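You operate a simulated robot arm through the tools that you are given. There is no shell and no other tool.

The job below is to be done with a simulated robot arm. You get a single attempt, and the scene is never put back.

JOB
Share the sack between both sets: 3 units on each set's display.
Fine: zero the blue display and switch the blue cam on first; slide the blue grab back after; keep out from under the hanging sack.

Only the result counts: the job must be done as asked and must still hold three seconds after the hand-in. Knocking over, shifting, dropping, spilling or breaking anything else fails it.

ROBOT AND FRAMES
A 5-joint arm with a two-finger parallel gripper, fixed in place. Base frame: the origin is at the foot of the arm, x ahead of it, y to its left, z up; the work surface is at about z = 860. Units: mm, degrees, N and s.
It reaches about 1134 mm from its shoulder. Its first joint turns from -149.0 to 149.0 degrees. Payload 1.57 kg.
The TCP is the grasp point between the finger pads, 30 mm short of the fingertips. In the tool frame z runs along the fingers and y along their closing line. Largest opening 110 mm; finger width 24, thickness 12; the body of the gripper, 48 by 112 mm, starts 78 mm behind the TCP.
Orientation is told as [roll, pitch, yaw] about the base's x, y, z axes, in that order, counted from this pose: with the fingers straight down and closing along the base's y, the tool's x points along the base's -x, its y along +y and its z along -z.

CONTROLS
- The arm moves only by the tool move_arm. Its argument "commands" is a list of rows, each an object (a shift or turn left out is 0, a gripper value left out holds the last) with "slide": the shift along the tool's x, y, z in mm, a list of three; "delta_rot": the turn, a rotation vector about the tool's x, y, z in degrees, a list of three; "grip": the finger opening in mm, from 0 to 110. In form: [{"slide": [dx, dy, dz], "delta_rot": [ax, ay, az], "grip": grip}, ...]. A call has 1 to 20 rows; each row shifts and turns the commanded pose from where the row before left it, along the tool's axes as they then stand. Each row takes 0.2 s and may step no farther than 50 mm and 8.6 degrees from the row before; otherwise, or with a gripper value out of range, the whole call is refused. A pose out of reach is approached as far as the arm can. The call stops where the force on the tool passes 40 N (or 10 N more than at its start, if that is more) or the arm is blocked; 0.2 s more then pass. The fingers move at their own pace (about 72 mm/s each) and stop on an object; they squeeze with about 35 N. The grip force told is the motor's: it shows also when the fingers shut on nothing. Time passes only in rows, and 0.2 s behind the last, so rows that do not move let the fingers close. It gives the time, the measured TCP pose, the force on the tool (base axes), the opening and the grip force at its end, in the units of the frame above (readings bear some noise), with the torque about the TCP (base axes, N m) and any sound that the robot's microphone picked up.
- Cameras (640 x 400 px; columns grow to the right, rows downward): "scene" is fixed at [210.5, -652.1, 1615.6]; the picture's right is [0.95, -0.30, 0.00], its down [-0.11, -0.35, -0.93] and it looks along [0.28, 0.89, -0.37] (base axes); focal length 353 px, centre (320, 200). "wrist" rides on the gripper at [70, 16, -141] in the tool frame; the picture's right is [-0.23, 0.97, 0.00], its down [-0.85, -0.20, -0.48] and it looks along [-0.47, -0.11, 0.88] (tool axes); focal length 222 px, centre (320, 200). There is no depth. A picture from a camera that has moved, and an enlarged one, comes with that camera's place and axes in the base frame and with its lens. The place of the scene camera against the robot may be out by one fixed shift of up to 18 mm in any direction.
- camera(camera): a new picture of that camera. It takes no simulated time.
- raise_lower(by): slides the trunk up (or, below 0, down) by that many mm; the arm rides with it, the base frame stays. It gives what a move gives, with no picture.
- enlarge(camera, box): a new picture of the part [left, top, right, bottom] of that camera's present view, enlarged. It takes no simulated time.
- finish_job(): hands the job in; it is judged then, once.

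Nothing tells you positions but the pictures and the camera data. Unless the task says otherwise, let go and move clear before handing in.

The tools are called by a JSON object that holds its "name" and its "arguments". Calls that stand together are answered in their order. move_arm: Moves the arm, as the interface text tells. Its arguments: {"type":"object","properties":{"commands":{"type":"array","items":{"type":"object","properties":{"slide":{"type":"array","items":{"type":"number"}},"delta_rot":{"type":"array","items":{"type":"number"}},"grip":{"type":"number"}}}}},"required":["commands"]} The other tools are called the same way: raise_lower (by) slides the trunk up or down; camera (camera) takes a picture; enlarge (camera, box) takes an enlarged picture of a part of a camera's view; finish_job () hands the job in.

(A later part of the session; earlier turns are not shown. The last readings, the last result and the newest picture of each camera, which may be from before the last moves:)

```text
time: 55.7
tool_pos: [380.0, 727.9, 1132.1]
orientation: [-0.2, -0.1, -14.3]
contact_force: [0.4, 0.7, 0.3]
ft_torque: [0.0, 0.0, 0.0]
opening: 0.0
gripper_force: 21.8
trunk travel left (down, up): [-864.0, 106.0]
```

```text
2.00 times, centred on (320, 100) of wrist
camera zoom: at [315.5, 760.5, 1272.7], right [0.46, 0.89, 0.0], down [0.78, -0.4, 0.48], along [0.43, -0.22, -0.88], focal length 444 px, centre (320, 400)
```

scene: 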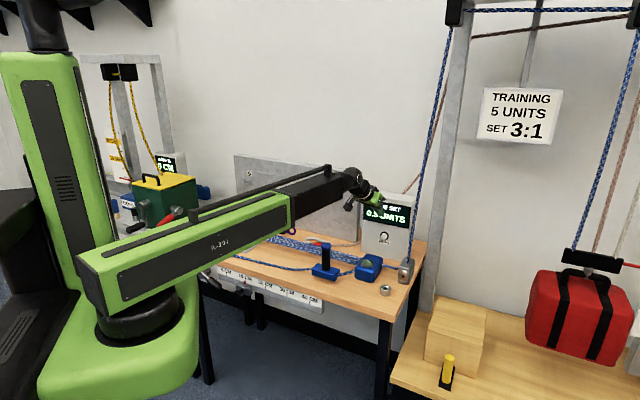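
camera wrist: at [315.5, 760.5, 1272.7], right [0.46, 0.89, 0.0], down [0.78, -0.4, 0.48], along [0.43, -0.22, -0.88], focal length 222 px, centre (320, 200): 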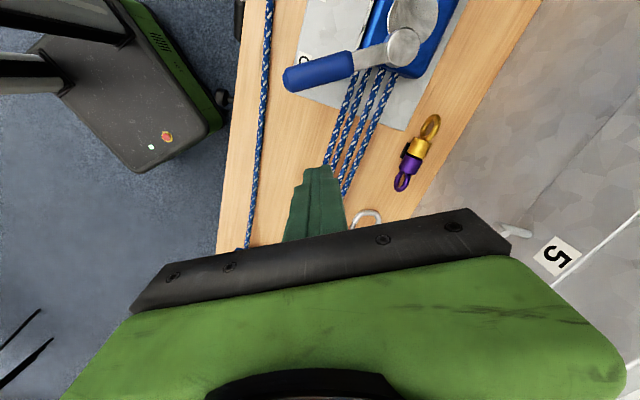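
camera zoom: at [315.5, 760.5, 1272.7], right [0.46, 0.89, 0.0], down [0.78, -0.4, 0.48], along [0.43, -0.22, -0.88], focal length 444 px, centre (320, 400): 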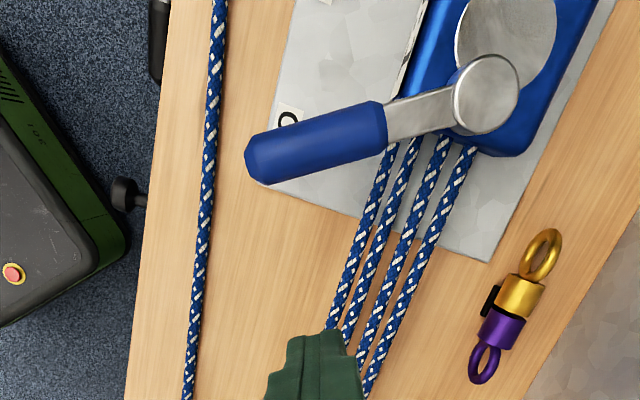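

Geometry matches: lever pivot (334, 863), handle along az 256°. I lower the closed fingers to the right of the handle.

{"name": "move_arm", "arguments": {"commands": [{"slide": [5, -8.5, 0]}, {"slide": [0, 0, 0]}]}}

{"name": "raise_lower", "arguments": {"by": -197}}

{"name": "camera", "arguments": {"camera": "wrist"}}

{"name": "enlarge", "arguments": {"camera": "scene", "box": [190, 150, 350, 290]}}

```text
time: 56.3
tool_pos: [372.3, 720.1, 1131.4]
orientation: [-0.2, -0.2, -14.3]
contact_force: [-0.6, 0.6, 0.0]
ft_torque: [0.04, -0.02, 0.0]
opening: 0.0
gripper_force: 21.1
trunk travel left (down, up): [-864.0, 106.0]
```

```text
time: 58.5
tool_pos: [372.6, 720.3, 934.5]
orientation: [-0.2, -0.1, -14.3]
contact_force: [0.8, -0.2, 0.3]
ft_torque: [0.0, 0.03, -0.03]
opening: 0.0
gripper_force: 21.0
trunk travel left (down, up): [-667.0, 303.0]
```

```text
taken
camera wrist: at [308.4, 753.0, 1075.7], right [0.46, 0.89, 0.0], down [0.78, -0.4, 0.48], along [0.43, -0.22, -0.88], focal length 222 px, centre (320, 200)
```

wrist: 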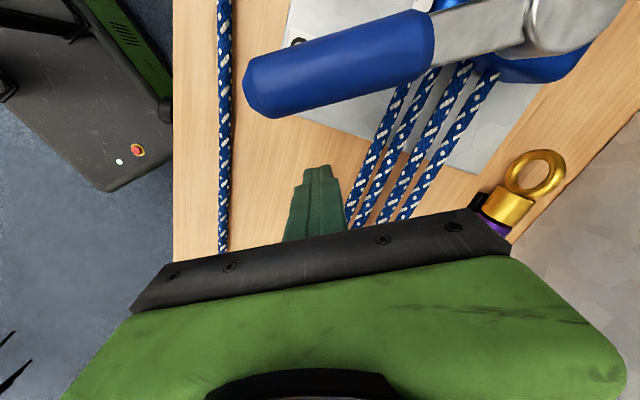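

```text
2.86 times, centred on (270, 220) of scene
camera zoom: at [210.5, -652.1, 1615.6], right [0.95, -0.3, 0.0], down [-0.11, -0.35, -0.93], along [0.28, 0.89, -0.37], focal length 1007 px, centre (463, 143)
```

zoom: 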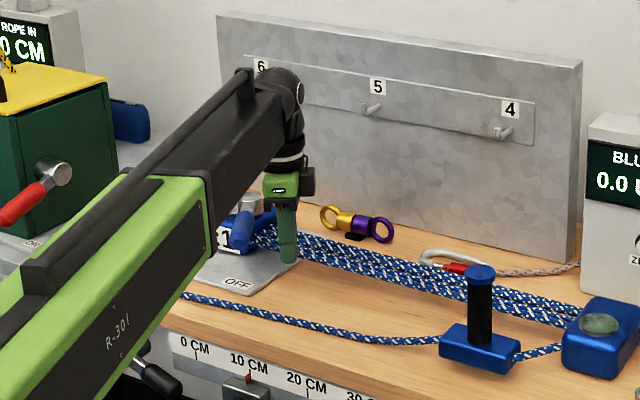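

Fingers are beside the handle at the right height. I approach it and sweep it a first part of the arc around its pivot.

{"name": "move_arm", "arguments": {"commands": [{"slide": [12, 0, 0]}, {"slide": [12, 0, 0]}, {"slide": [12, 0, 0]}, {"slide": [13.7, -3.06, 0], "delta_rot": [0, 0, 6]}, {"slide": [13.7, -3.06, 0], "delta_rot": [0, 0, 6]}, {"slide": [13.7, -3.06, 0], "delta_rot": [0, 0, 6]}, {"slide": [0, 0, 0]}]}}

{"name": "camera", "arguments": {"camera": "wrist"}}

```text
time: 60.1
tool_pos: [296.7, 734.7, 934.5]
orientation: [-0.2, -0.2, -32.3]
contact_force: [0.9, 0.0, -0.2]
ft_torque: [-0.01, 0.03, 0.03]
opening: 0.0
gripper_force: 21.1
trunk travel left (down, up): [-667.0, 303.0]
```

```text
taken
camera wrist: at [246.1, 785.5, 1075.5], right [0.71, 0.7, 0.0], down [0.62, -0.62, 0.48], along [0.34, -0.34, -0.88], focal length 222 px, centre (320, 200)
```

wrist: 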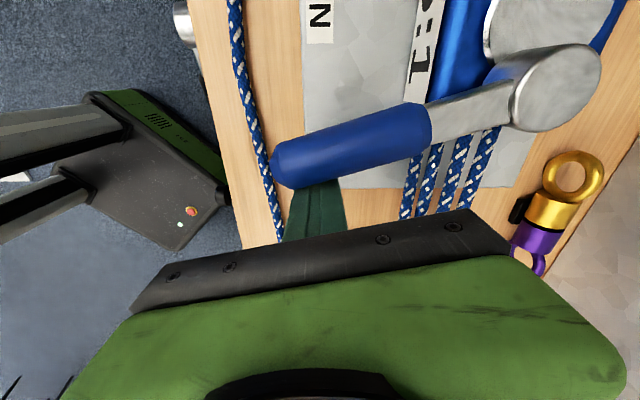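

The lever follows (now ~az 242°). Continuing the sweep toward ON.

{"name": "move_arm", "arguments": {"commands": [{"slide": [13.7, -3.06, 0], "delta_rot": [0, 0, 6]}, {"slide": [13.7, -3.06, 0], "delta_rot": [0, 0, 6]}, {"slide": [13.7, -3.06, 0], "delta_rot": [0, 0, 6]}, {"slide": [13.7, -3.06, 0], "delta_rot": [0, 0, 6]}, {"slide": [13.7, -3.06, 0], "delta_rot": [0, 0, 6]}, {"slide": [0, 0, 0]}]}}

{"name": "camera", "arguments": {"camera": "wrist"}}

```text
time: 61.5
tool_pos: [236.0, 771.5, 933.7]
orientation: [0.0, -0.2, -62.3]
contact_force: [0.0, 0.2, -0.1]
ft_torque: [0.0, 0.02, -0.01]
opening: 0.0
gripper_force: 21.3
trunk travel left (down, up): [-667.0, 303.0]
```

```text
taken
camera wrist: at [218.2, 840.6, 1075.5], right [0.97, 0.25, 0.0], down [0.22, -0.85, 0.48], along [0.12, -0.47, -0.88], focal length 222 px, centre (320, 200)
```

wrist: 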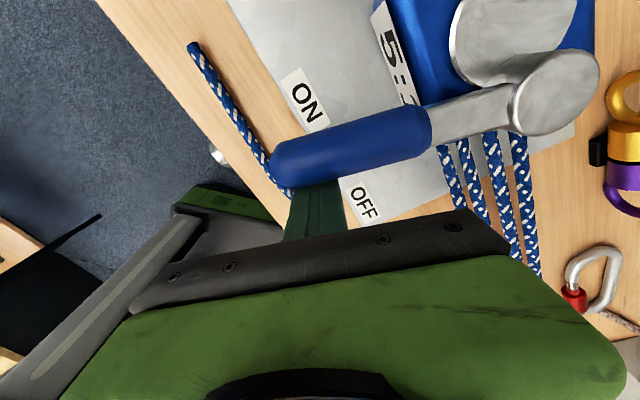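

{"name": "move_arm", "arguments": {"commands": [{"slide": [13.7, -3.06, 0], "delta_rot": [0, 0, 6]}, {"slide": [13.7, -3.06, 0], "delta_rot": [0, 0, 6]}, {"slide": [0, 0, 0]}]}}

{"name": "camera", "arguments": {"camera": "wrist"}}

```text
time: 62.3
tool_pos: [220.7, 794.5, 933.9]
orientation: [0.0, -0.2, -74.3]
contact_force: [-0.3, 0.3, -0.5]
ft_torque: [-0.01, 0.01, -0.01]
opening: 0.1
gripper_force: 21.4
trunk travel left (down, up): [-667.0, 303.0]
```

```text
taken
camera wrist: at [216.4, 865.3, 1075.5], right [1.0, 0.04, 0.0], down [0.04, -0.88, 0.48], along [0.02, -0.48, -0.88], focal length 222 px, centre (320, 200)
```

wrist: 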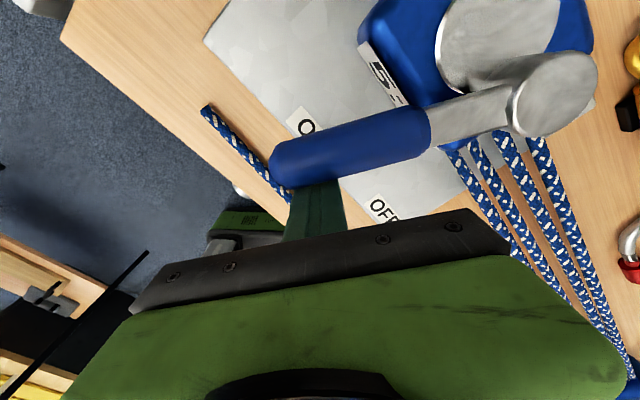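

{"name": "move_arm", "arguments": {"commands": [{"slide": [9.2, -1.9, 0], "delta_rot": [0, 0, 4]}, {"slide": [0, 0, 0]}]}}

{"name": "camera", "arguments": {"camera": "wrist"}}

```text
time: 62.9
tool_pos: [216.2, 801.0, 933.7]
orientation: [0.0, -0.2, -78.3]
contact_force: [0.2, -0.9, -0.1]
ft_torque: [0.02, 0.01, 0.0]
opening: 0.2
gripper_force: 20.6
trunk travel left (down, up): [-667.0, 303.0]
```

```text
taken
camera wrist: at [217.4, 872.8, 1075.5], right [1.0, -0.03, 0.0], down [-0.02, -0.88, 0.48], along [-0.01, -0.48, -0.88], focal length 222 px, centre (320, 200)
```

wrist: 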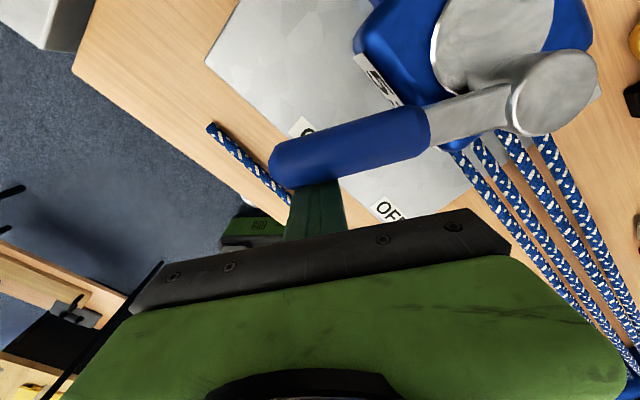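

{"name": "move_arm", "arguments": {"commands": [{"slide": [9.2, -1.9, 0], "delta_rot": [0, 0, 4]}, {"slide": [0, 0, 0]}]}}

{"name": "camera", "arguments": {"camera": "wrist"}}

{"name": "enlarge", "arguments": {"camera": "scene", "box": [180, 180, 300, 280]}}

```text
time: 63.3
tool_pos: [215.6, 801.5, 934.3]
orientation: [0.1, -1.1, -81.3]
contact_force: [3.3, -12.0, -2.5]
ft_torque: [0.12, -0.02, 0.17]
opening: 0.2
gripper_force: 21.4
trunk travel left (down, up): [-667.0, 303.0]
stopped in row 1: the force on the tool passed its limit at 54 N (the readings are from after the stop); the commanded pose is now the measured one
```

```text
taken
camera wrist: at [220.1, 874.6, 1075.2], right [1.0, -0.08, 0.01], down [-0.07, -0.87, 0.49], along [-0.03, -0.49, -0.87], focal length 222 px, centre (320, 200)
```

wrist: 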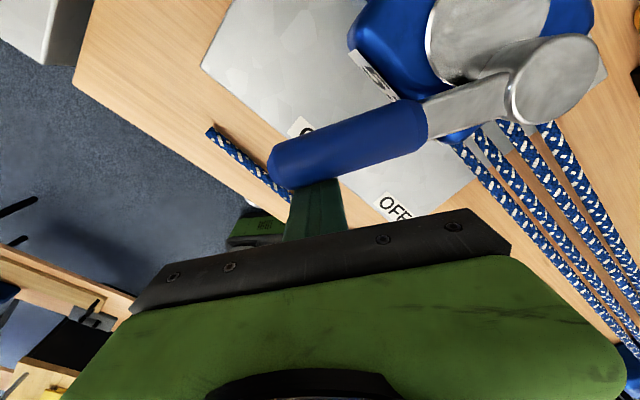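

```text
4.00 times, centred on (240, 230) of scene
camera zoom: at [210.5, -652.1, 1615.6], right [0.95, -0.3, 0.0], down [-0.11, -0.35, -0.93], along [0.28, 0.89, -0.37], focal length 1410 px, centre (640, 80)
```

zoom: 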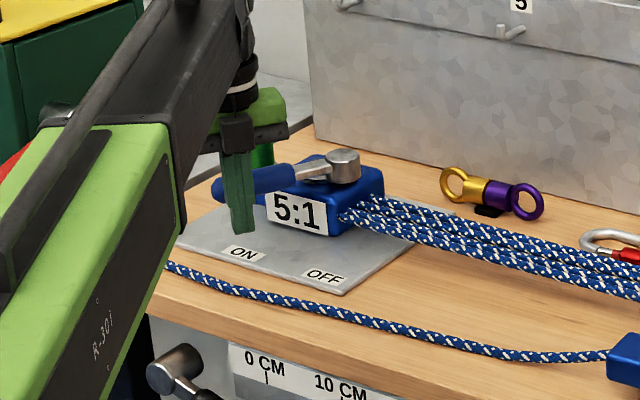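

The lever ran into its stop at ON. I back away from the lever and raise, then check it stays put.

{"name": "move_arm", "arguments": {"commands": [{"slide": [-12, 2.5, 0]}, {"slide": [-14, 3, 0]}, {"slide": [-14, 3, 0]}, {"slide": [0, 0, 0]}]}}

{"name": "raise_lower", "arguments": {"by": 160}}

{"name": "camera", "arguments": {"camera": "wrist"}}

{"name": "camera", "arguments": {"camera": "scene"}}

```text
time: 64.3
tool_pos: [230.2, 762.9, 934.3]
orientation: [-0.1, -0.8, -81.4]
contact_force: [1.0, -0.2, 0.8]
ft_torque: [0.01, 0.0, 0.01]
opening: 0.1
gripper_force: 21.5
trunk travel left (down, up): [-667.0, 303.0]
```

```text
time: 66.1
tool_pos: [230.5, 763.6, 1093.1]
orientation: [0.0, -1.0, -81.4]
contact_force: [-0.7, -0.1, 0.5]
ft_torque: [-0.02, 0.0, 0.02]
opening: 0.0
gripper_force: 21.2
trunk travel left (down, up): [-827.0, 143.0]
```

```text
taken
camera wrist: at [234.9, 836.3, 1234.5], right [1.0, -0.08, 0.0], down [-0.07, -0.87, 0.49], along [-0.03, -0.49, -0.87], focal length 222 px, centre (320, 200)
```

wrist: 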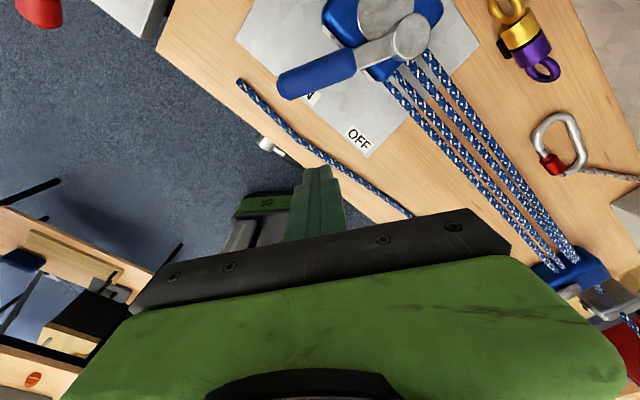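

```text
taken
```

scene: 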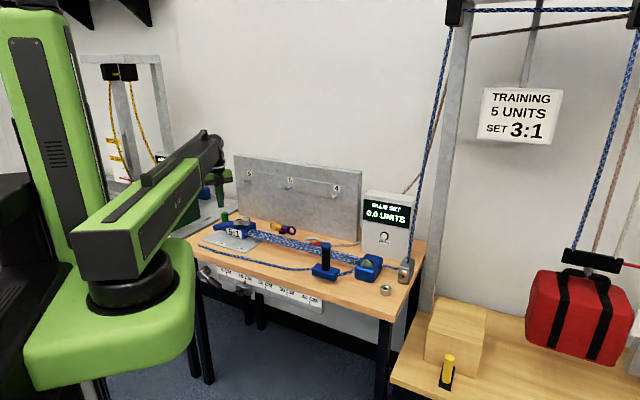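

Cam is ON and stays; display 0.0. Next, the grab: I swing over above it, turning the fingers so they close along the rope direction.

{"name": "move_arm", "arguments": {"commands": [{"delta_rot": [0, 1, 0]}, {"slide": [-32.9, 24.2, 0]}, {"slide": [-32.9, 24.2, 0]}, {"slide": [-32.9, 24.2, 0]}, {"slide": [-32.9, 24.2, 0]}, {"slide": [-32.9, 24.2, 0]}, {"slide": [-32.9, 24.2, 0]}, {"slide": [-32.9, 24.2, 0]}, {"slide": [-32.9, 24.2, 0]}, {"slide": [-32.9, 24.2, 0]}, {"slide": [-32.9, 24.2, 0]}, {"slide": [0, 0, 0]}]}}

{"name": "move_arm", "arguments": {"commands": [{"delta_rot": [0, 0, -8.39], "grip": 90}, {"delta_rot": [0, 0, -8.39]}, {"delta_rot": [0, 0, -8.39]}, {"delta_rot": [0, 0, -8.39]}, {"delta_rot": [0, 0, -8.39]}, {"delta_rot": [0, 0, -8.39]}, {"delta_rot": [0, 0, -8.39]}, {"delta_rot": [0, 0, -8.39]}, {"delta_rot": [0, 0, -8.39]}, {"delta_rot": [0, 0, -8.39]}, {"delta_rot": [0, 0, -8.39]}, {"delta_rot": [0, 0, -8.39]}, {"delta_rot": [0, 0, -8.39]}, {"delta_rot": [0, 0, -8.39]}, {"delta_rot": [0, 0, -8.39]}, {"slide": [0, 0, 0]}]}}

{"name": "camera", "arguments": {"camera": "wrist"}}

{"name": "enlarge", "arguments": {"camera": "scene", "box": [260, 180, 420, 300]}}

```text
time: 68.7
tool_pos: [517.9, 476.3, 1094.3]
orientation: [0.0, -0.1, -81.1]
contact_force: [-0.3, 0.8, 0.6]
ft_torque: [-0.01, 0.01, -0.01]
opening: 0.0
gripper_force: 21.6
trunk travel left (down, up): [-827.0, 143.0]
```

```text
time: 72.1
tool_pos: [519.1, 475.6, 1094.1]
orientation: [0.1, -0.2, 44.7]
contact_force: [0.8, -0.1, 0.2]
ft_torque: [0.01, 0.03, -0.03]
opening: 90.2
gripper_force: 0.0
trunk travel left (down, up): [-827.0, 143.0]
```

```text
taken
camera wrist: at [457.9, 436.5, 1235.8], right [-0.52, 0.85, 0.0], down [0.75, 0.46, 0.48], along [0.41, 0.25, -0.88], focal length 222 px, centre (320, 200)
```

wrist: 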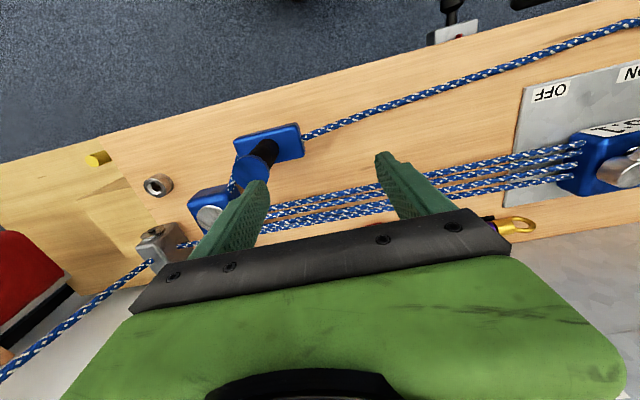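

```text
3.33 times, centred on (340, 240) of scene
camera zoom: at [210.5, -652.1, 1615.6], right [0.95, -0.3, 0.0], down [-0.11, -0.35, -0.93], along [0.28, 0.89, -0.37], focal length 1175 px, centre (253, 67)
```

zoom: 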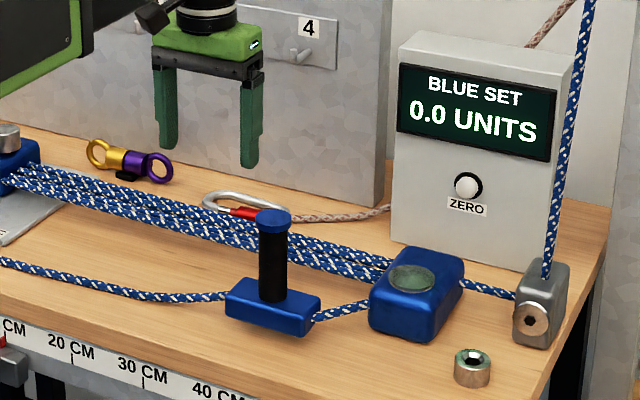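

{"name": "enlarge", "arguments": {"camera": "wrist", "box": [140, 90, 340, 215]}}

```text
3.20 times, centred on (240, 152) of wrist
camera zoom: at [457.9, 436.5, 1235.8], right [-0.52, 0.85, 0.0], down [0.75, 0.46, 0.48], along [0.41, 0.25, -0.88], focal length 711 px, centre (576, 352)
```

zoom: 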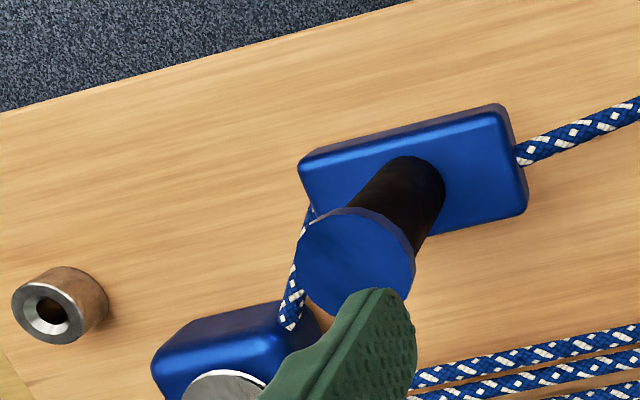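

The grab's post stands near (573.5, 421), from z≈912 to a cap at ~1008. I centre over it and lower with the fingers straddling it.

{"name": "move_arm", "arguments": {"commands": [{"slide": [0, -38.6, 0]}, {"slide": [0, -38.6, 0]}, {"slide": [0, 0, 0]}]}}

{"name": "camera", "arguments": {"camera": "wrist"}}

```text
time: 72.9
tool_pos: [573.3, 418.9, 1094.3]
orientation: [-0.1, 0.0, 44.5]
contact_force: [-0.4, -0.6, 0.8]
ft_torque: [-0.02, 0.0, 0.03]
opening: 90.0
gripper_force: 0.0
trunk travel left (down, up): [-827.0, 143.0]
```

```text
taken
camera wrist: at [512.1, 381.6, 1235.8], right [-0.52, 0.85, 0.0], down [0.75, 0.46, 0.48], along [0.41, 0.25, -0.88], focal length 222 px, centre (320, 200)
```

wrist: 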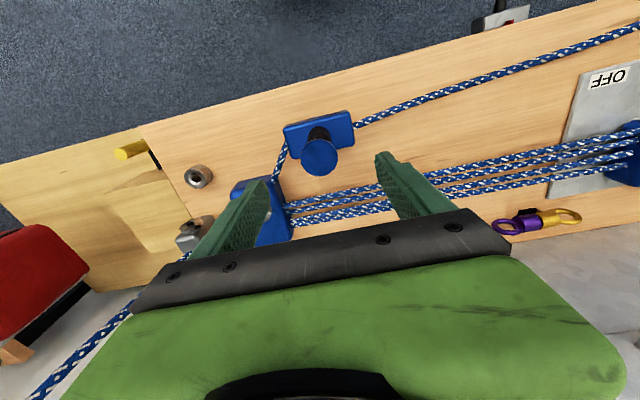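

{"name": "raise_lower", "arguments": {"by": -139}}

{"name": "camera", "arguments": {"camera": "wrist"}}

{"name": "enlarge", "arguments": {"camera": "scene", "box": [260, 180, 420, 300]}}

```text
time: 74.5
tool_pos: [574.2, 420.4, 955.0]
orientation: [0.0, -0.1, 44.7]
contact_force: [0.5, 0.7, 0.0]
ft_torque: [-0.03, -0.02, -0.02]
opening: 90.0
gripper_force: 0.1
trunk travel left (down, up): [-688.0, 282.0]
```

```text
taken
camera wrist: at [512.0, 381.6, 1096.9], right [-0.52, 0.85, 0.0], down [0.75, 0.46, 0.48], along [0.41, 0.25, -0.88], focal length 222 px, centre (320, 200)
```

wrist: 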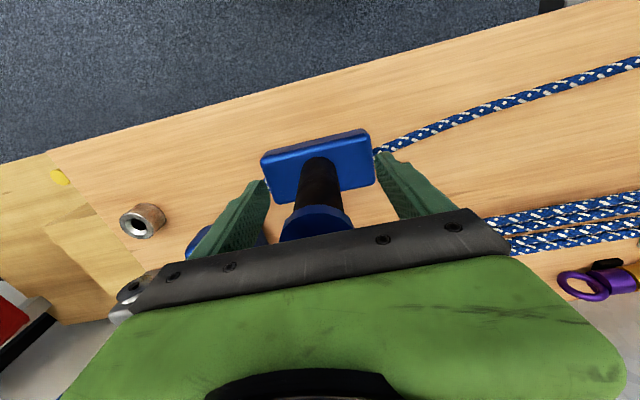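

```text
3.33 times, centred on (340, 240) of scene
camera zoom: at [210.5, -652.1, 1615.6], right [0.95, -0.3, 0.0], down [-0.11, -0.35, -0.93], along [0.28, 0.89, -0.37], focal length 1175 px, centre (253, 67)
```

zoom: 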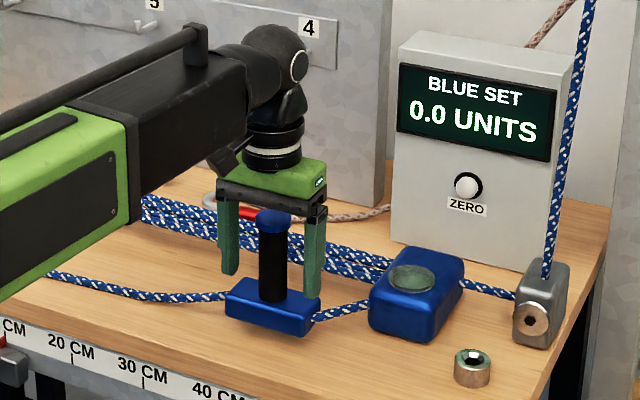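

The fingers straddle the post. I close them on it.

{"name": "move_arm", "arguments": {"commands": [{"grip": 15}, {"grip": 15}, {"grip": 15}, {"grip": 15}]}}

{"name": "enlarge", "arguments": {"camera": "scene", "box": [260, 180, 420, 300]}}

```text
time: 75.5
tool_pos: [573.0, 420.8, 954.2]
orientation: [-0.1, 0.0, 44.6]
contact_force: [0.2, 0.1, 0.1]
ft_torque: [-0.22, -0.05, 0.0]
opening: 31.9
gripper_force: 39.6
trunk travel left (down, up): [-688.0, 282.0]
```

```text
3.33 times, centred on (340, 240) of scene
camera zoom: at [210.5, -652.1, 1615.6], right [0.95, -0.3, 0.0], down [-0.11, -0.35, -0.93], along [0.28, 0.89, -0.37], focal length 1175 px, centre (253, 67)
```

zoom: 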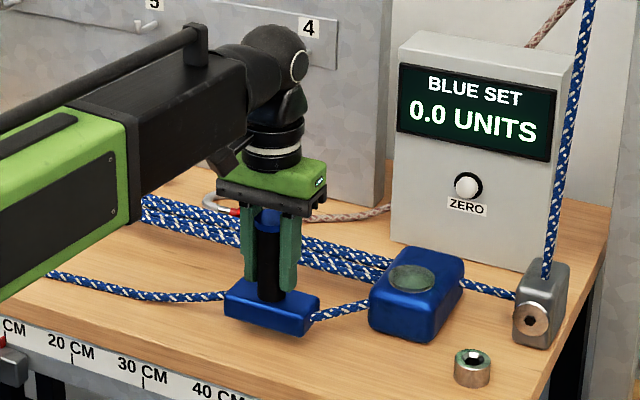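

Post is held (opening 32 mm). I pull along the bench to the left in small steps, watching force and display.

{"name": "move_arm", "arguments": {"commands": [{"slide": [0, 8, 0]}, {"slide": [0, 8, 0]}, {"slide": [0, 8, 0]}, {"slide": [0, 0, 0]}]}}

{"name": "enlarge", "arguments": {"camera": "scene", "box": [260, 180, 420, 300]}}

```text
time: 76.5
tool_pos: [556.8, 436.6, 955.3]
orientation: [0.0, 0.0, 44.5]
contact_force: [-10.3, -10.4, -16.2]
ft_torque: [0.94, -1.63, 0.04]
opening: 32.0
gripper_force: 40.8
trunk travel left (down, up): [-688.0, 282.0]
```

```text
3.33 times, centred on (340, 240) of scene
camera zoom: at [210.5, -652.1, 1615.6], right [0.95, -0.3, 0.0], down [-0.11, -0.35, -0.93], along [0.28, 0.89, -0.37], focal length 1175 px, centre (253, 67)
```

zoom: 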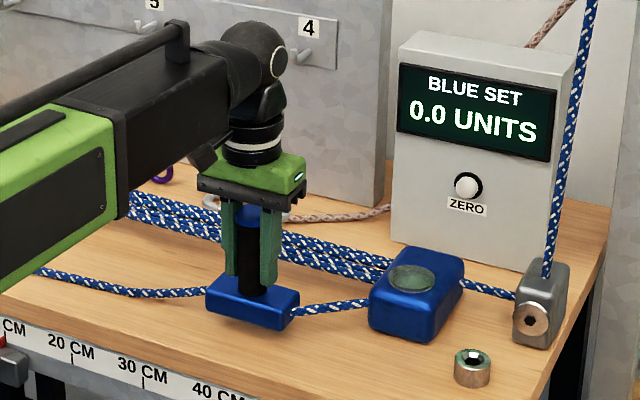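

{"name": "move_arm", "arguments": {"commands": [{"slide": [0, 0, 0]}, {"slide": [0, 0, 0]}]}}

{"name": "camera", "arguments": {"camera": "wrist"}}

{"name": "enlarge", "arguments": {"camera": "scene", "box": [290, 190, 370, 290]}}

```text
time: 77.2
tool_pos: [555.5, 436.9, 954.7]
orientation: [0.0, 0.0, 44.6]
contact_force: [-15.0, -13.8, -22.0]
ft_torque: [0.54, -1.34, 0.02]
opening: 32.1
gripper_force: 39.8
trunk travel left (down, up): [-688.0, 282.0]
```

```text
taken
camera wrist: at [495.2, 398.7, 1096.9], right [-0.52, 0.85, 0.0], down [0.75, 0.46, 0.48], along [0.41, 0.25, -0.88], focal length 222 px, centre (320, 200)
```

wrist: 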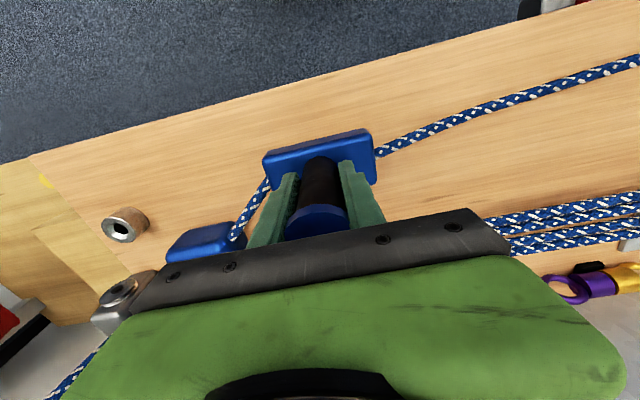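

```text
4.00 times, centred on (330, 240) of scene
camera zoom: at [210.5, -652.1, 1615.6], right [0.95, -0.3, 0.0], down [-0.11, -0.35, -0.93], along [0.28, 0.89, -0.37], focal length 1410 px, centre (280, 40)
```

zoom: 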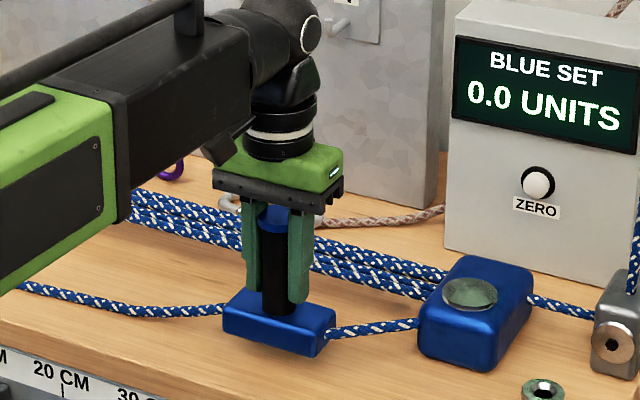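

{"name": "enlarge", "arguments": {"camera": "scene", "box": [310, 220, 350, 285]}}

{"name": "enlarge", "arguments": {"camera": "wrist", "box": [220, 110, 420, 250]}}

```text
6.15 times, centred on (330, 252) of scene
camera zoom: at [210.5, -652.1, 1615.6], right [0.95, -0.3, 0.0], down [-0.11, -0.35, -0.93], along [0.28, 0.89, -0.37], focal length 2170 px, centre (258, -123)
```

zoom: 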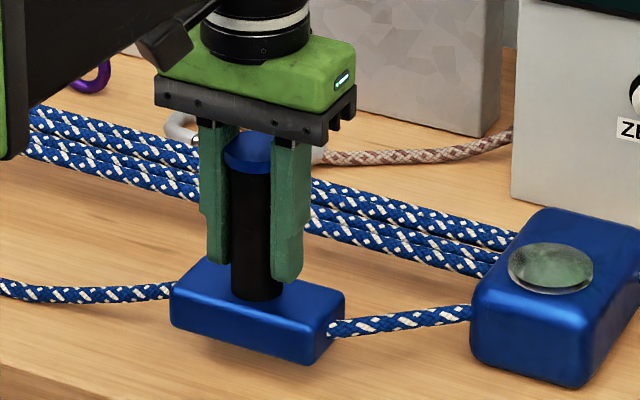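

```text
2.86 times, centred on (320, 180) of wrist
camera zoom: at [495.2, 398.7, 1096.9], right [-0.52, 0.85, 0.0], down [0.75, 0.46, 0.48], along [0.41, 0.25, -0.88], focal length 635 px, centre (320, 257)
```

zoom: 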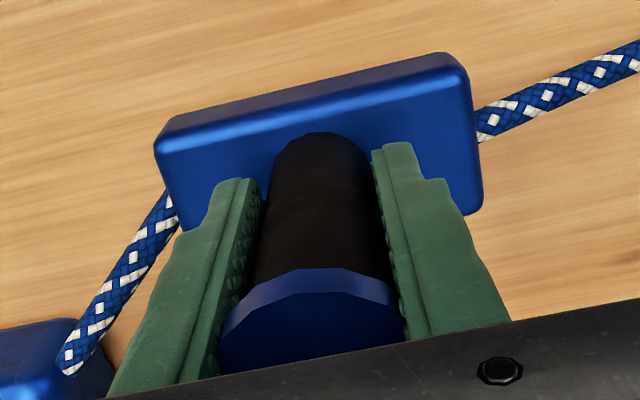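

A sideways/downward force builds up while held tight, with no pull force yet, so my path and the grab's path differ a little. I'll relax the grip to let it re-seat and look.

{"name": "move_arm", "arguments": {"commands": [{"grip": 48}, {"grip": 48}, {"slide": [0, 0, 0]}]}}

{"name": "enlarge", "arguments": {"camera": "scene", "box": [310, 220, 350, 285]}}

{"name": "enlarge", "arguments": {"camera": "wrist", "box": [220, 110, 420, 250]}}

```text
time: 78.0
tool_pos: [556.4, 437.3, 955.6]
orientation: [0.0, -0.2, 44.6]
contact_force: [0.6, 0.5, 0.2]
ft_torque: [0.03, 0.01, 0.0]
opening: 47.9
gripper_force: 0.1
trunk travel left (down, up): [-688.0, 282.0]
```

```text
6.15 times, centred on (330, 252) of scene
camera zoom: at [210.5, -652.1, 1615.6], right [0.95, -0.3, 0.0], down [-0.11, -0.35, -0.93], along [0.28, 0.89, -0.37], focal length 2170 px, centre (258, -123)
```

zoom: 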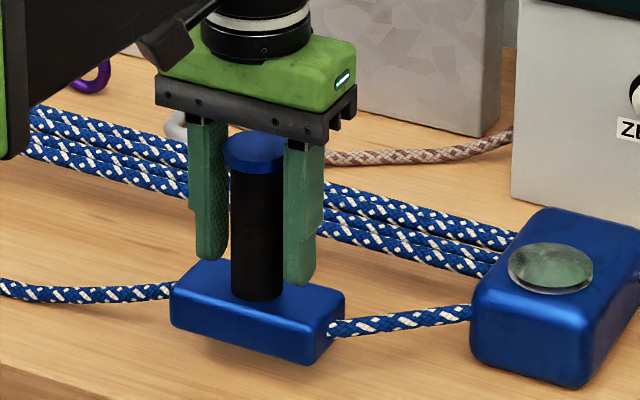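

```text
2.86 times, centred on (320, 180) of wrist
camera zoom: at [495.7, 399.2, 1096.8], right [-0.52, 0.85, 0.0], down [0.75, 0.46, 0.48], along [0.41, 0.25, -0.88], focal length 635 px, centre (320, 257)
```

zoom: 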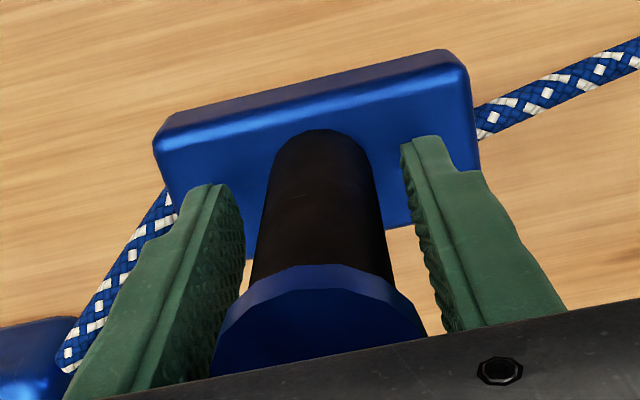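

Force vanished when loosened. I'll pull with the fingers only loosely around the post, so the grab can follow its own line.

{"name": "move_arm", "arguments": {"commands": [{"grip": 39}, {"slide": [0, 8, 0]}, {"slide": [0, 8, 0]}, {"slide": [0, 8, 0]}, {"slide": [0, 8, 0]}, {"slide": [0, 0, 0]}]}}

{"name": "enlarge", "arguments": {"camera": "scene", "box": [290, 180, 420, 285]}}

{"name": "enlarge", "arguments": {"camera": "wrist", "box": [220, 110, 420, 250]}}

```text
time: 79.3
tool_pos: [534.5, 460.3, 955.3]
orientation: [-0.1, -0.1, 44.5]
contact_force: [-0.5, -0.7, -0.4]
ft_torque: [-0.01, -0.01, 0.01]
opening: 39.1
gripper_force: 0.1
trunk travel left (down, up): [-688.0, 282.0]
```

```text
3.81 times, centred on (355, 232) of scene
camera zoom: at [210.5, -652.1, 1615.6], right [0.95, -0.3, 0.0], down [-0.11, -0.35, -0.93], along [0.28, 0.89, -0.37], focal length 1343 px, centre (187, 76)
```

zoom: 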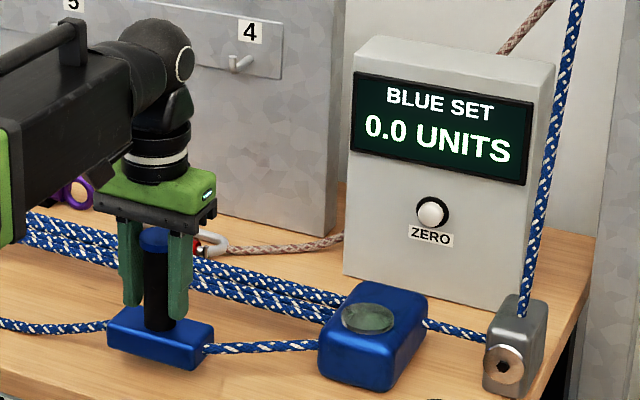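

```text
2.86 times, centred on (320, 180) of wrist
camera zoom: at [472.6, 421.6, 1096.8], right [-0.52, 0.85, 0.0], down [0.75, 0.46, 0.48], along [0.41, 0.25, -0.88], focal length 635 px, centre (320, 257)
```

zoom: 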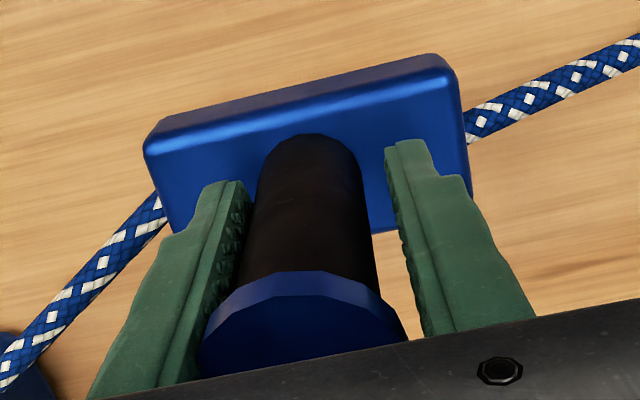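

Loose pulling works with no side force. Continuing in steps while watching the display.

{"name": "move_arm", "arguments": {"commands": [{"slide": [0, 8, 0]}, {"slide": [0, 8, 0]}, {"slide": [0, 8, 0]}, {"slide": [0, 8, 0]}, {"slide": [0, 0, 0]}]}}

{"name": "enlarge", "arguments": {"camera": "scene", "box": [280, 180, 420, 285]}}

{"name": "enlarge", "arguments": {"camera": "wrist", "box": [220, 110, 420, 250]}}

```text
time: 80.5
tool_pos: [511.2, 482.9, 955.9]
orientation: [0.0, 0.0, 44.6]
contact_force: [1.4, -2.5, -0.6]
ft_torque: [-0.06, 0.0, 0.0]
opening: 40.6
gripper_force: 0.8
trunk travel left (down, up): [-688.0, 282.0]
```

```text
3.81 times, centred on (350, 232) of scene
camera zoom: at [210.5, -652.1, 1615.6], right [0.95, -0.3, 0.0], down [-0.11, -0.35, -0.93], along [0.28, 0.89, -0.37], focal length 1343 px, centre (206, 76)
```

zoom: 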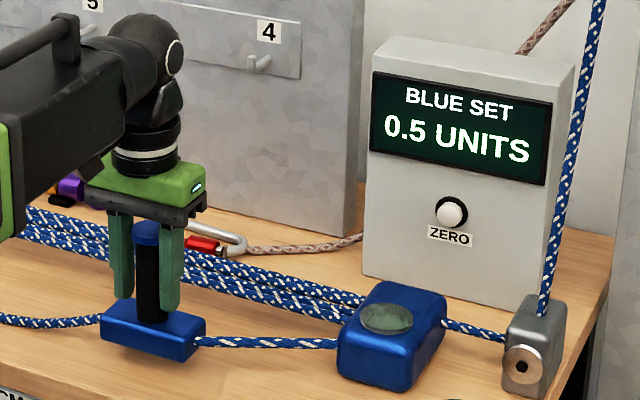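

```text
2.86 times, centred on (320, 180) of wrist
camera zoom: at [450.3, 444.0, 1096.8], right [-0.52, 0.85, 0.0], down [0.75, 0.46, 0.48], along [0.41, 0.25, -0.88], focal length 635 px, centre (320, 257)
```

zoom: 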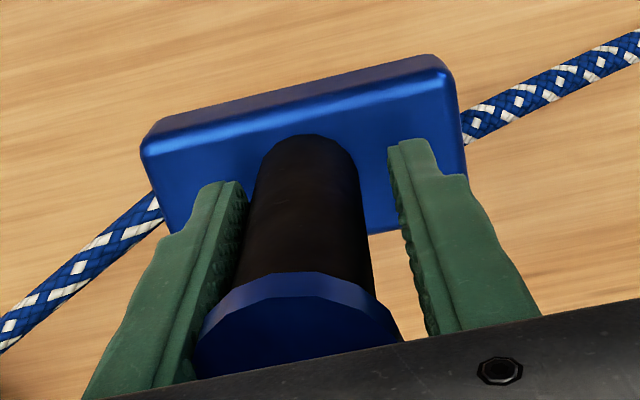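

Load is coming on: 0.5 units. I continue in smaller steps.

{"name": "move_arm", "arguments": {"commands": [{"slide": [0, 5, 0]}, {"slide": [0, 5, 0]}, {"slide": [0, 0, 0]}]}}

{"name": "enlarge", "arguments": {"camera": "scene", "box": [280, 180, 420, 285]}}

```text
time: 81.3
tool_pos: [502.7, 489.8, 955.4]
orientation: [0.0, 0.0, 44.6]
contact_force: [2.4, -1.2, -0.1]
ft_torque: [-0.01, -0.07, -0.02]
opening: 41.1
gripper_force: 1.4
trunk travel left (down, up): [-688.0, 282.0]
```

```text
3.81 times, centred on (350, 232) of scene
camera zoom: at [210.5, -652.1, 1615.6], right [0.95, -0.3, 0.0], down [-0.11, -0.35, -0.93], along [0.28, 0.89, -0.37], focal length 1343 px, centre (206, 76)
```

zoom: 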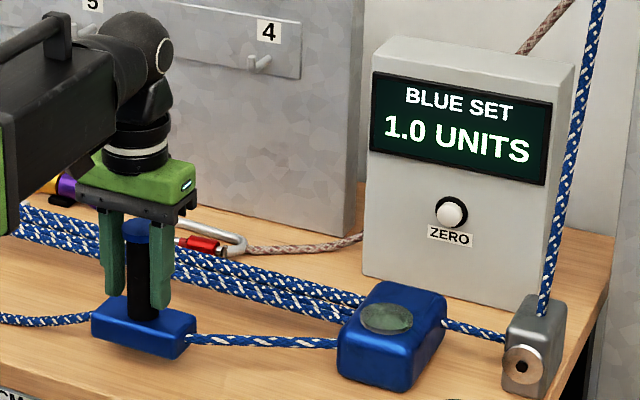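

10 mm of pull added 0.5 units (now 1.0). Continuing carefully.

{"name": "move_arm", "arguments": {"commands": [{"slide": [0, 5, 0]}, {"slide": [0, 5, 0]}, {"slide": [0, 0, 0]}]}}

{"name": "enlarge", "arguments": {"camera": "scene", "box": [280, 180, 420, 285]}}

{"name": "enlarge", "arguments": {"camera": "wrist", "box": [220, 110, 420, 250]}}

```text
time: 82.2
tool_pos: [496.8, 495.9, 955.7]
orientation: [0.0, -0.1, 44.6]
contact_force: [4.7, -1.4, 1.3]
ft_torque: [0.01, -0.11, 0.02]
opening: 41.8
gripper_force: 1.8
trunk travel left (down, up): [-688.0, 282.0]
```

```text
3.81 times, centred on (350, 232) of scene
camera zoom: at [210.5, -652.1, 1615.6], right [0.95, -0.3, 0.0], down [-0.11, -0.35, -0.93], along [0.28, 0.89, -0.37], focal length 1343 px, centre (206, 76)
```

zoom: 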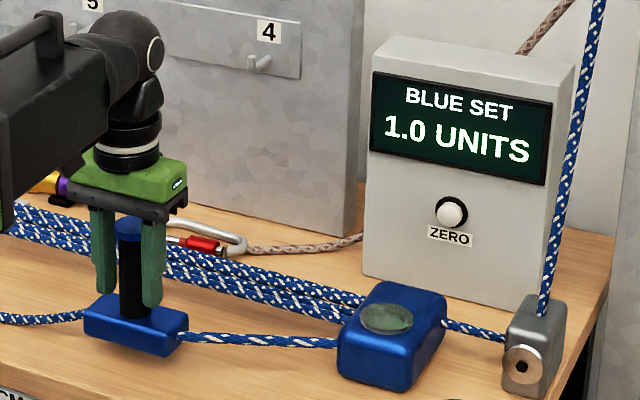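

```text
2.86 times, centred on (320, 180) of wrist
camera zoom: at [435.6, 457.7, 1096.6], right [-0.52, 0.85, 0.0], down [0.75, 0.46, 0.48], along [0.41, 0.25, -0.88], focal length 635 px, centre (320, 257)
```

zoom: 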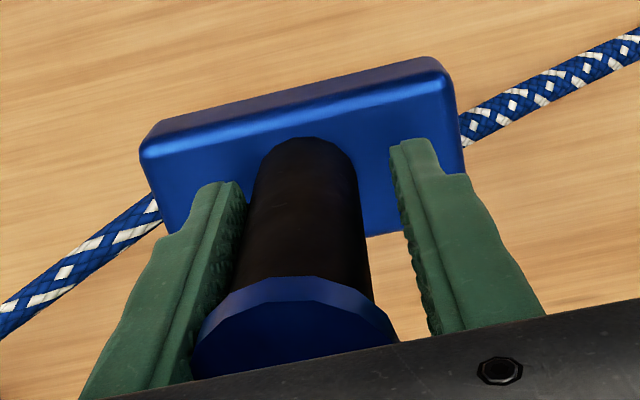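

{"name": "move_arm", "arguments": {"commands": [{"slide": [0, 5, 0]}, {"slide": [0, 0, 0]}]}}

{"name": "enlarge", "arguments": {"camera": "scene", "box": [280, 180, 420, 285]}}

```text
time: 82.8
tool_pos: [493.2, 498.8, 954.6]
orientation: [0.0, 0.0, 44.6]
contact_force: [1.8, -2.3, -1.6]
ft_torque: [-0.05, -0.06, 0.01]
opening: 41.9
gripper_force: 2.3
trunk travel left (down, up): [-688.0, 282.0]
```

```text
3.81 times, centred on (350, 232) of scene
camera zoom: at [210.5, -652.1, 1615.6], right [0.95, -0.3, 0.0], down [-0.11, -0.35, -0.93], along [0.28, 0.89, -0.37], focal length 1343 px, centre (206, 76)
```

zoom: 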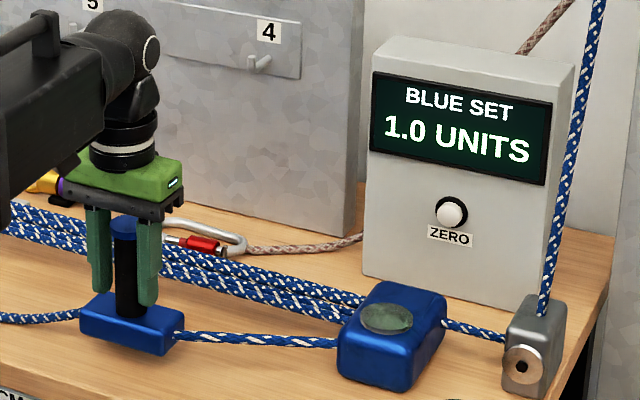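

{"name": "move_arm", "arguments": {"commands": [{"slide": [0, 5, 0]}, {"slide": [0, 0, 0]}]}}

{"name": "enlarge", "arguments": {"camera": "scene", "box": [280, 180, 420, 285]}}

```text
time: 83.3
tool_pos: [489.9, 503.1, 955.4]
orientation: [0.1, -0.1, 44.6]
contact_force: [3.1, -0.7, 1.1]
ft_torque: [-0.04, -0.16, 0.04]
opening: 41.7
gripper_force: 1.5
trunk travel left (down, up): [-688.0, 282.0]
```

```text
3.81 times, centred on (350, 232) of scene
camera zoom: at [210.5, -652.1, 1615.6], right [0.95, -0.3, 0.0], down [-0.11, -0.35, -0.93], along [0.28, 0.89, -0.37], focal length 1343 px, centre (206, 76)
```

zoom: 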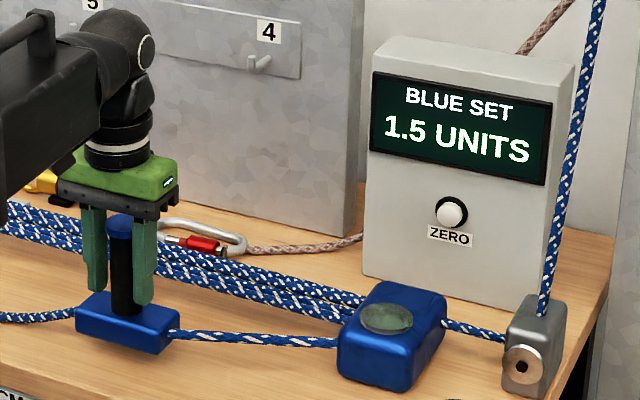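

{"name": "move_arm", "arguments": {"commands": [{"slide": [0, 5, 0]}, {"slide": [0, 5, 0]}, {"slide": [0, 0, 0]}]}}

{"name": "enlarge", "arguments": {"camera": "scene", "box": [280, 180, 420, 285]}}

```text
time: 84.2
tool_pos: [483.8, 509.5, 955.9]
orientation: [0.0, 0.0, 44.6]
contact_force: [0.2, -4.8, 0.1]
ft_torque: [-0.14, -0.06, -0.08]
opening: 43.0
gripper_force: 1.7
trunk travel left (down, up): [-688.0, 282.0]
```

```text
3.81 times, centred on (350, 232) of scene
camera zoom: at [210.5, -652.1, 1615.6], right [0.95, -0.3, 0.0], down [-0.11, -0.35, -0.93], along [0.28, 0.89, -0.37], focal length 1343 px, centre (206, 76)
```

zoom: 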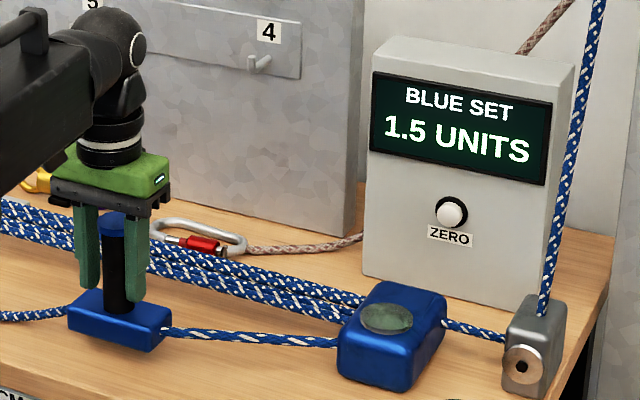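

{"name": "move_arm", "arguments": {"commands": [{"slide": [0, 5, 0]}, {"slide": [0, 0, 0]}]}}

{"name": "enlarge", "arguments": {"camera": "scene", "box": [280, 180, 420, 285]}}

{"name": "enlarge", "arguments": {"camera": "wrist", "box": [220, 110, 420, 250]}}

```text
time: 84.8
tool_pos: [481.3, 514.8, 956.2]
orientation: [0.1, -0.1, 44.6]
contact_force: [1.1, -5.7, 0.3]
ft_torque: [-0.13, -0.03, -0.05]
opening: 42.7
gripper_force: 2.4
trunk travel left (down, up): [-688.0, 282.0]
```

```text
3.81 times, centred on (350, 232) of scene
camera zoom: at [210.5, -652.1, 1615.6], right [0.95, -0.3, 0.0], down [-0.11, -0.35, -0.93], along [0.28, 0.89, -0.37], focal length 1343 px, centre (206, 76)
```

zoom: 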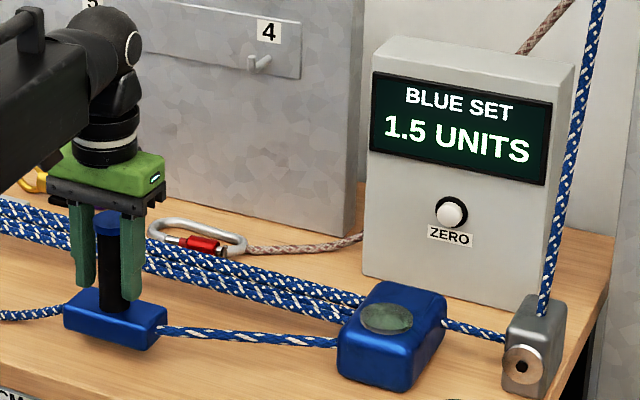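

```text
2.86 times, centred on (320, 180) of wrist
camera zoom: at [418.7, 476.2, 1096.9], right [-0.52, 0.85, 0.0], down [0.75, 0.46, 0.48], along [0.41, 0.25, -0.88], focal length 635 px, centre (320, 257)
```

zoom: 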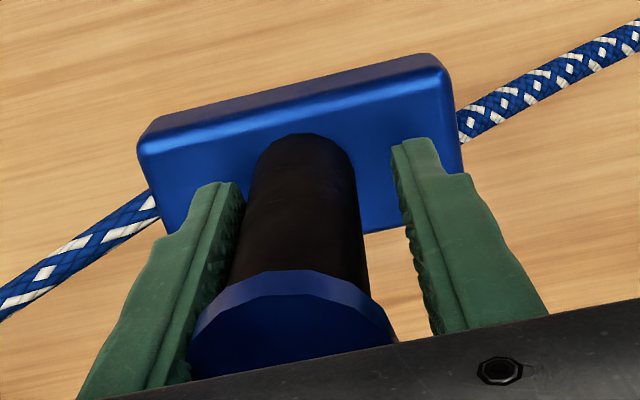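

{"name": "move_arm", "arguments": {"commands": [{"slide": [0, 5, 0]}, {"slide": [0, 0, 0]}]}}

{"name": "enlarge", "arguments": {"camera": "scene", "box": [280, 180, 420, 285]}}

```text
time: 85.3
tool_pos: [476.9, 518.3, 955.6]
orientation: [0.0, -0.1, 44.7]
contact_force: [4.9, -2.6, 2.8]
ft_torque: [-0.08, -0.2, 0.03]
opening: 42.8
gripper_force: 2.1
trunk travel left (down, up): [-688.0, 282.0]
```

```text
3.81 times, centred on (350, 232) of scene
camera zoom: at [210.5, -652.1, 1615.6], right [0.95, -0.3, 0.0], down [-0.11, -0.35, -0.93], along [0.28, 0.89, -0.37], focal length 1343 px, centre (206, 76)
```

zoom: 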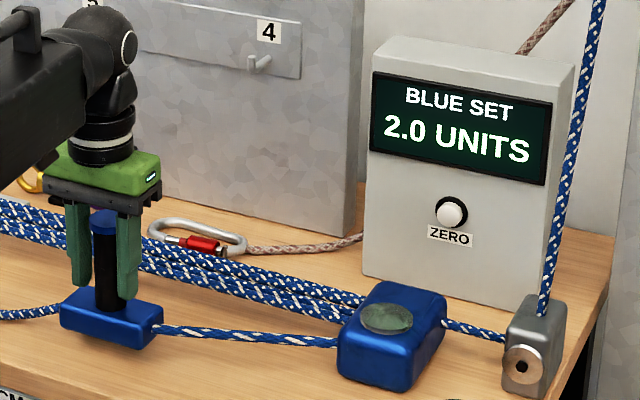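

0.5 units per ~20 mm of pull. I continue toward the 3.0 band in checked steps.

{"name": "move_arm", "arguments": {"commands": [{"slide": [0, 5, 0]}, {"slide": [0, 5, 0]}, {"slide": [0, 5, 0]}, {"slide": [0, 5, 0]}, {"slide": [0, 0, 0]}]}}

{"name": "enlarge", "arguments": {"camera": "scene", "box": [280, 180, 420, 285]}}

{"name": "enlarge", "arguments": {"camera": "wrist", "box": [220, 110, 420, 250]}}

```text
time: 86.5
tool_pos: [462.6, 532.5, 956.0]
orientation: [0.0, -0.1, 44.6]
contact_force: [4.8, -3.6, 0.9]
ft_torque: [-0.11, -0.07, -0.04]
opening: 44.1
gripper_force: 2.6
trunk travel left (down, up): [-688.0, 282.0]
```

```text
3.81 times, centred on (350, 232) of scene
camera zoom: at [210.5, -652.1, 1615.6], right [0.95, -0.3, 0.0], down [-0.11, -0.35, -0.93], along [0.28, 0.89, -0.37], focal length 1343 px, centre (206, 76)
```

zoom: 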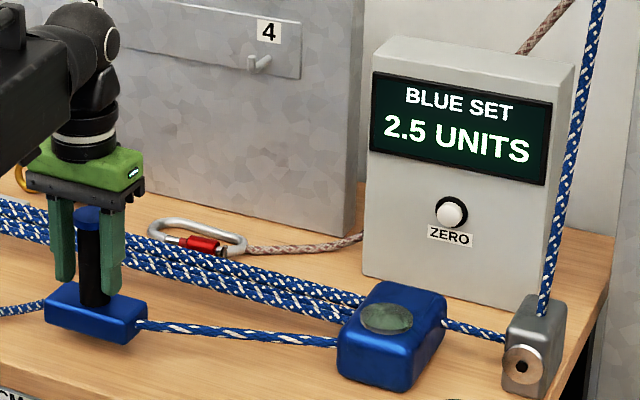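

```text
2.86 times, centred on (320, 180) of wrist
camera zoom: at [401.6, 493.3, 1096.8], right [-0.52, 0.85, 0.0], down [0.75, 0.46, 0.48], along [0.41, 0.25, -0.88], focal length 635 px, centre (320, 257)
```

zoom: 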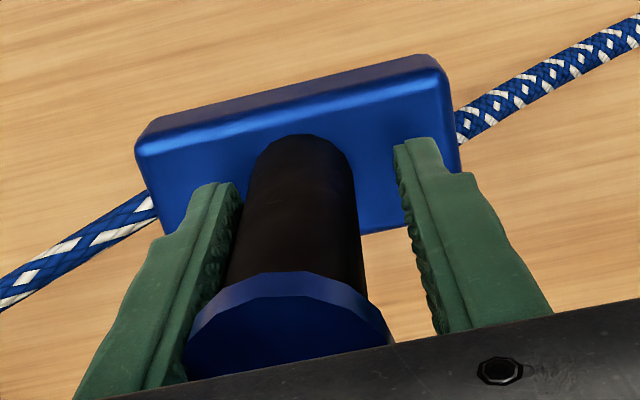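

{"name": "move_arm", "arguments": {"commands": [{"slide": [0, 5, 0]}, {"slide": [0, 5, 0]}, {"slide": [0, 3, 0]}, {"slide": [0, 0, 0]}]}}

{"name": "enlarge", "arguments": {"camera": "scene", "box": [280, 180, 420, 285]}}

```text
time: 87.5
tool_pos: [454.8, 540.2, 956.4]
orientation: [0.0, 0.0, 44.7]
contact_force: [1.9, -7.4, -3.5]
ft_torque: [-0.24, -0.03, -0.07]
opening: 45.0
gripper_force: 3.7
trunk travel left (down, up): [-688.0, 282.0]
```

```text
3.81 times, centred on (350, 232) of scene
camera zoom: at [210.5, -652.1, 1615.6], right [0.95, -0.3, 0.0], down [-0.11, -0.35, -0.93], along [0.28, 0.89, -0.37], focal length 1343 px, centre (206, 76)
```

zoom: 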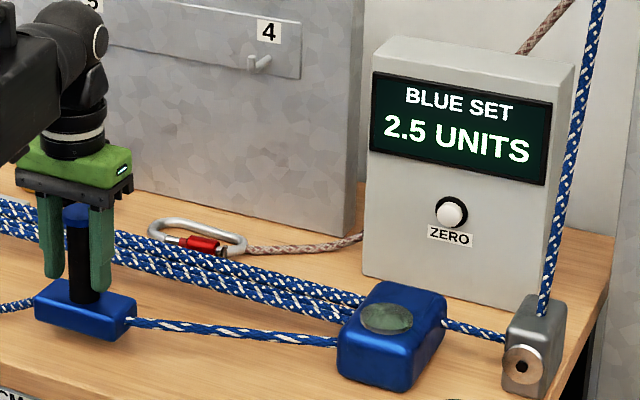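

{"name": "move_arm", "arguments": {"commands": [{"slide": [0, 4, 0]}, {"slide": [0, 0, 0]}]}}

{"name": "enlarge", "arguments": {"camera": "scene", "box": [280, 180, 420, 285]}}

```text
time: 88.2
tool_pos: [450.9, 544.0, 955.4]
orientation: [-0.1, -0.2, 44.5]
contact_force: [2.2, -7.0, -0.2]
ft_torque: [-0.13, 0.03, -0.11]
opening: 44.9
gripper_force: 3.1
trunk travel left (down, up): [-688.0, 282.0]
```

```text
3.81 times, centred on (350, 232) of scene
camera zoom: at [210.5, -652.1, 1615.6], right [0.95, -0.3, 0.0], down [-0.11, -0.35, -0.93], along [0.28, 0.89, -0.37], focal length 1343 px, centre (206, 76)
```

zoom: 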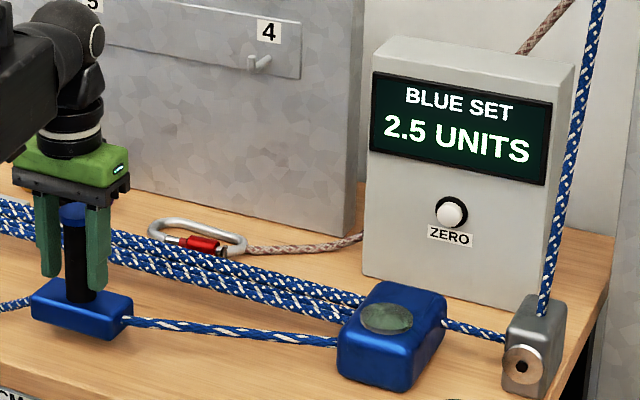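

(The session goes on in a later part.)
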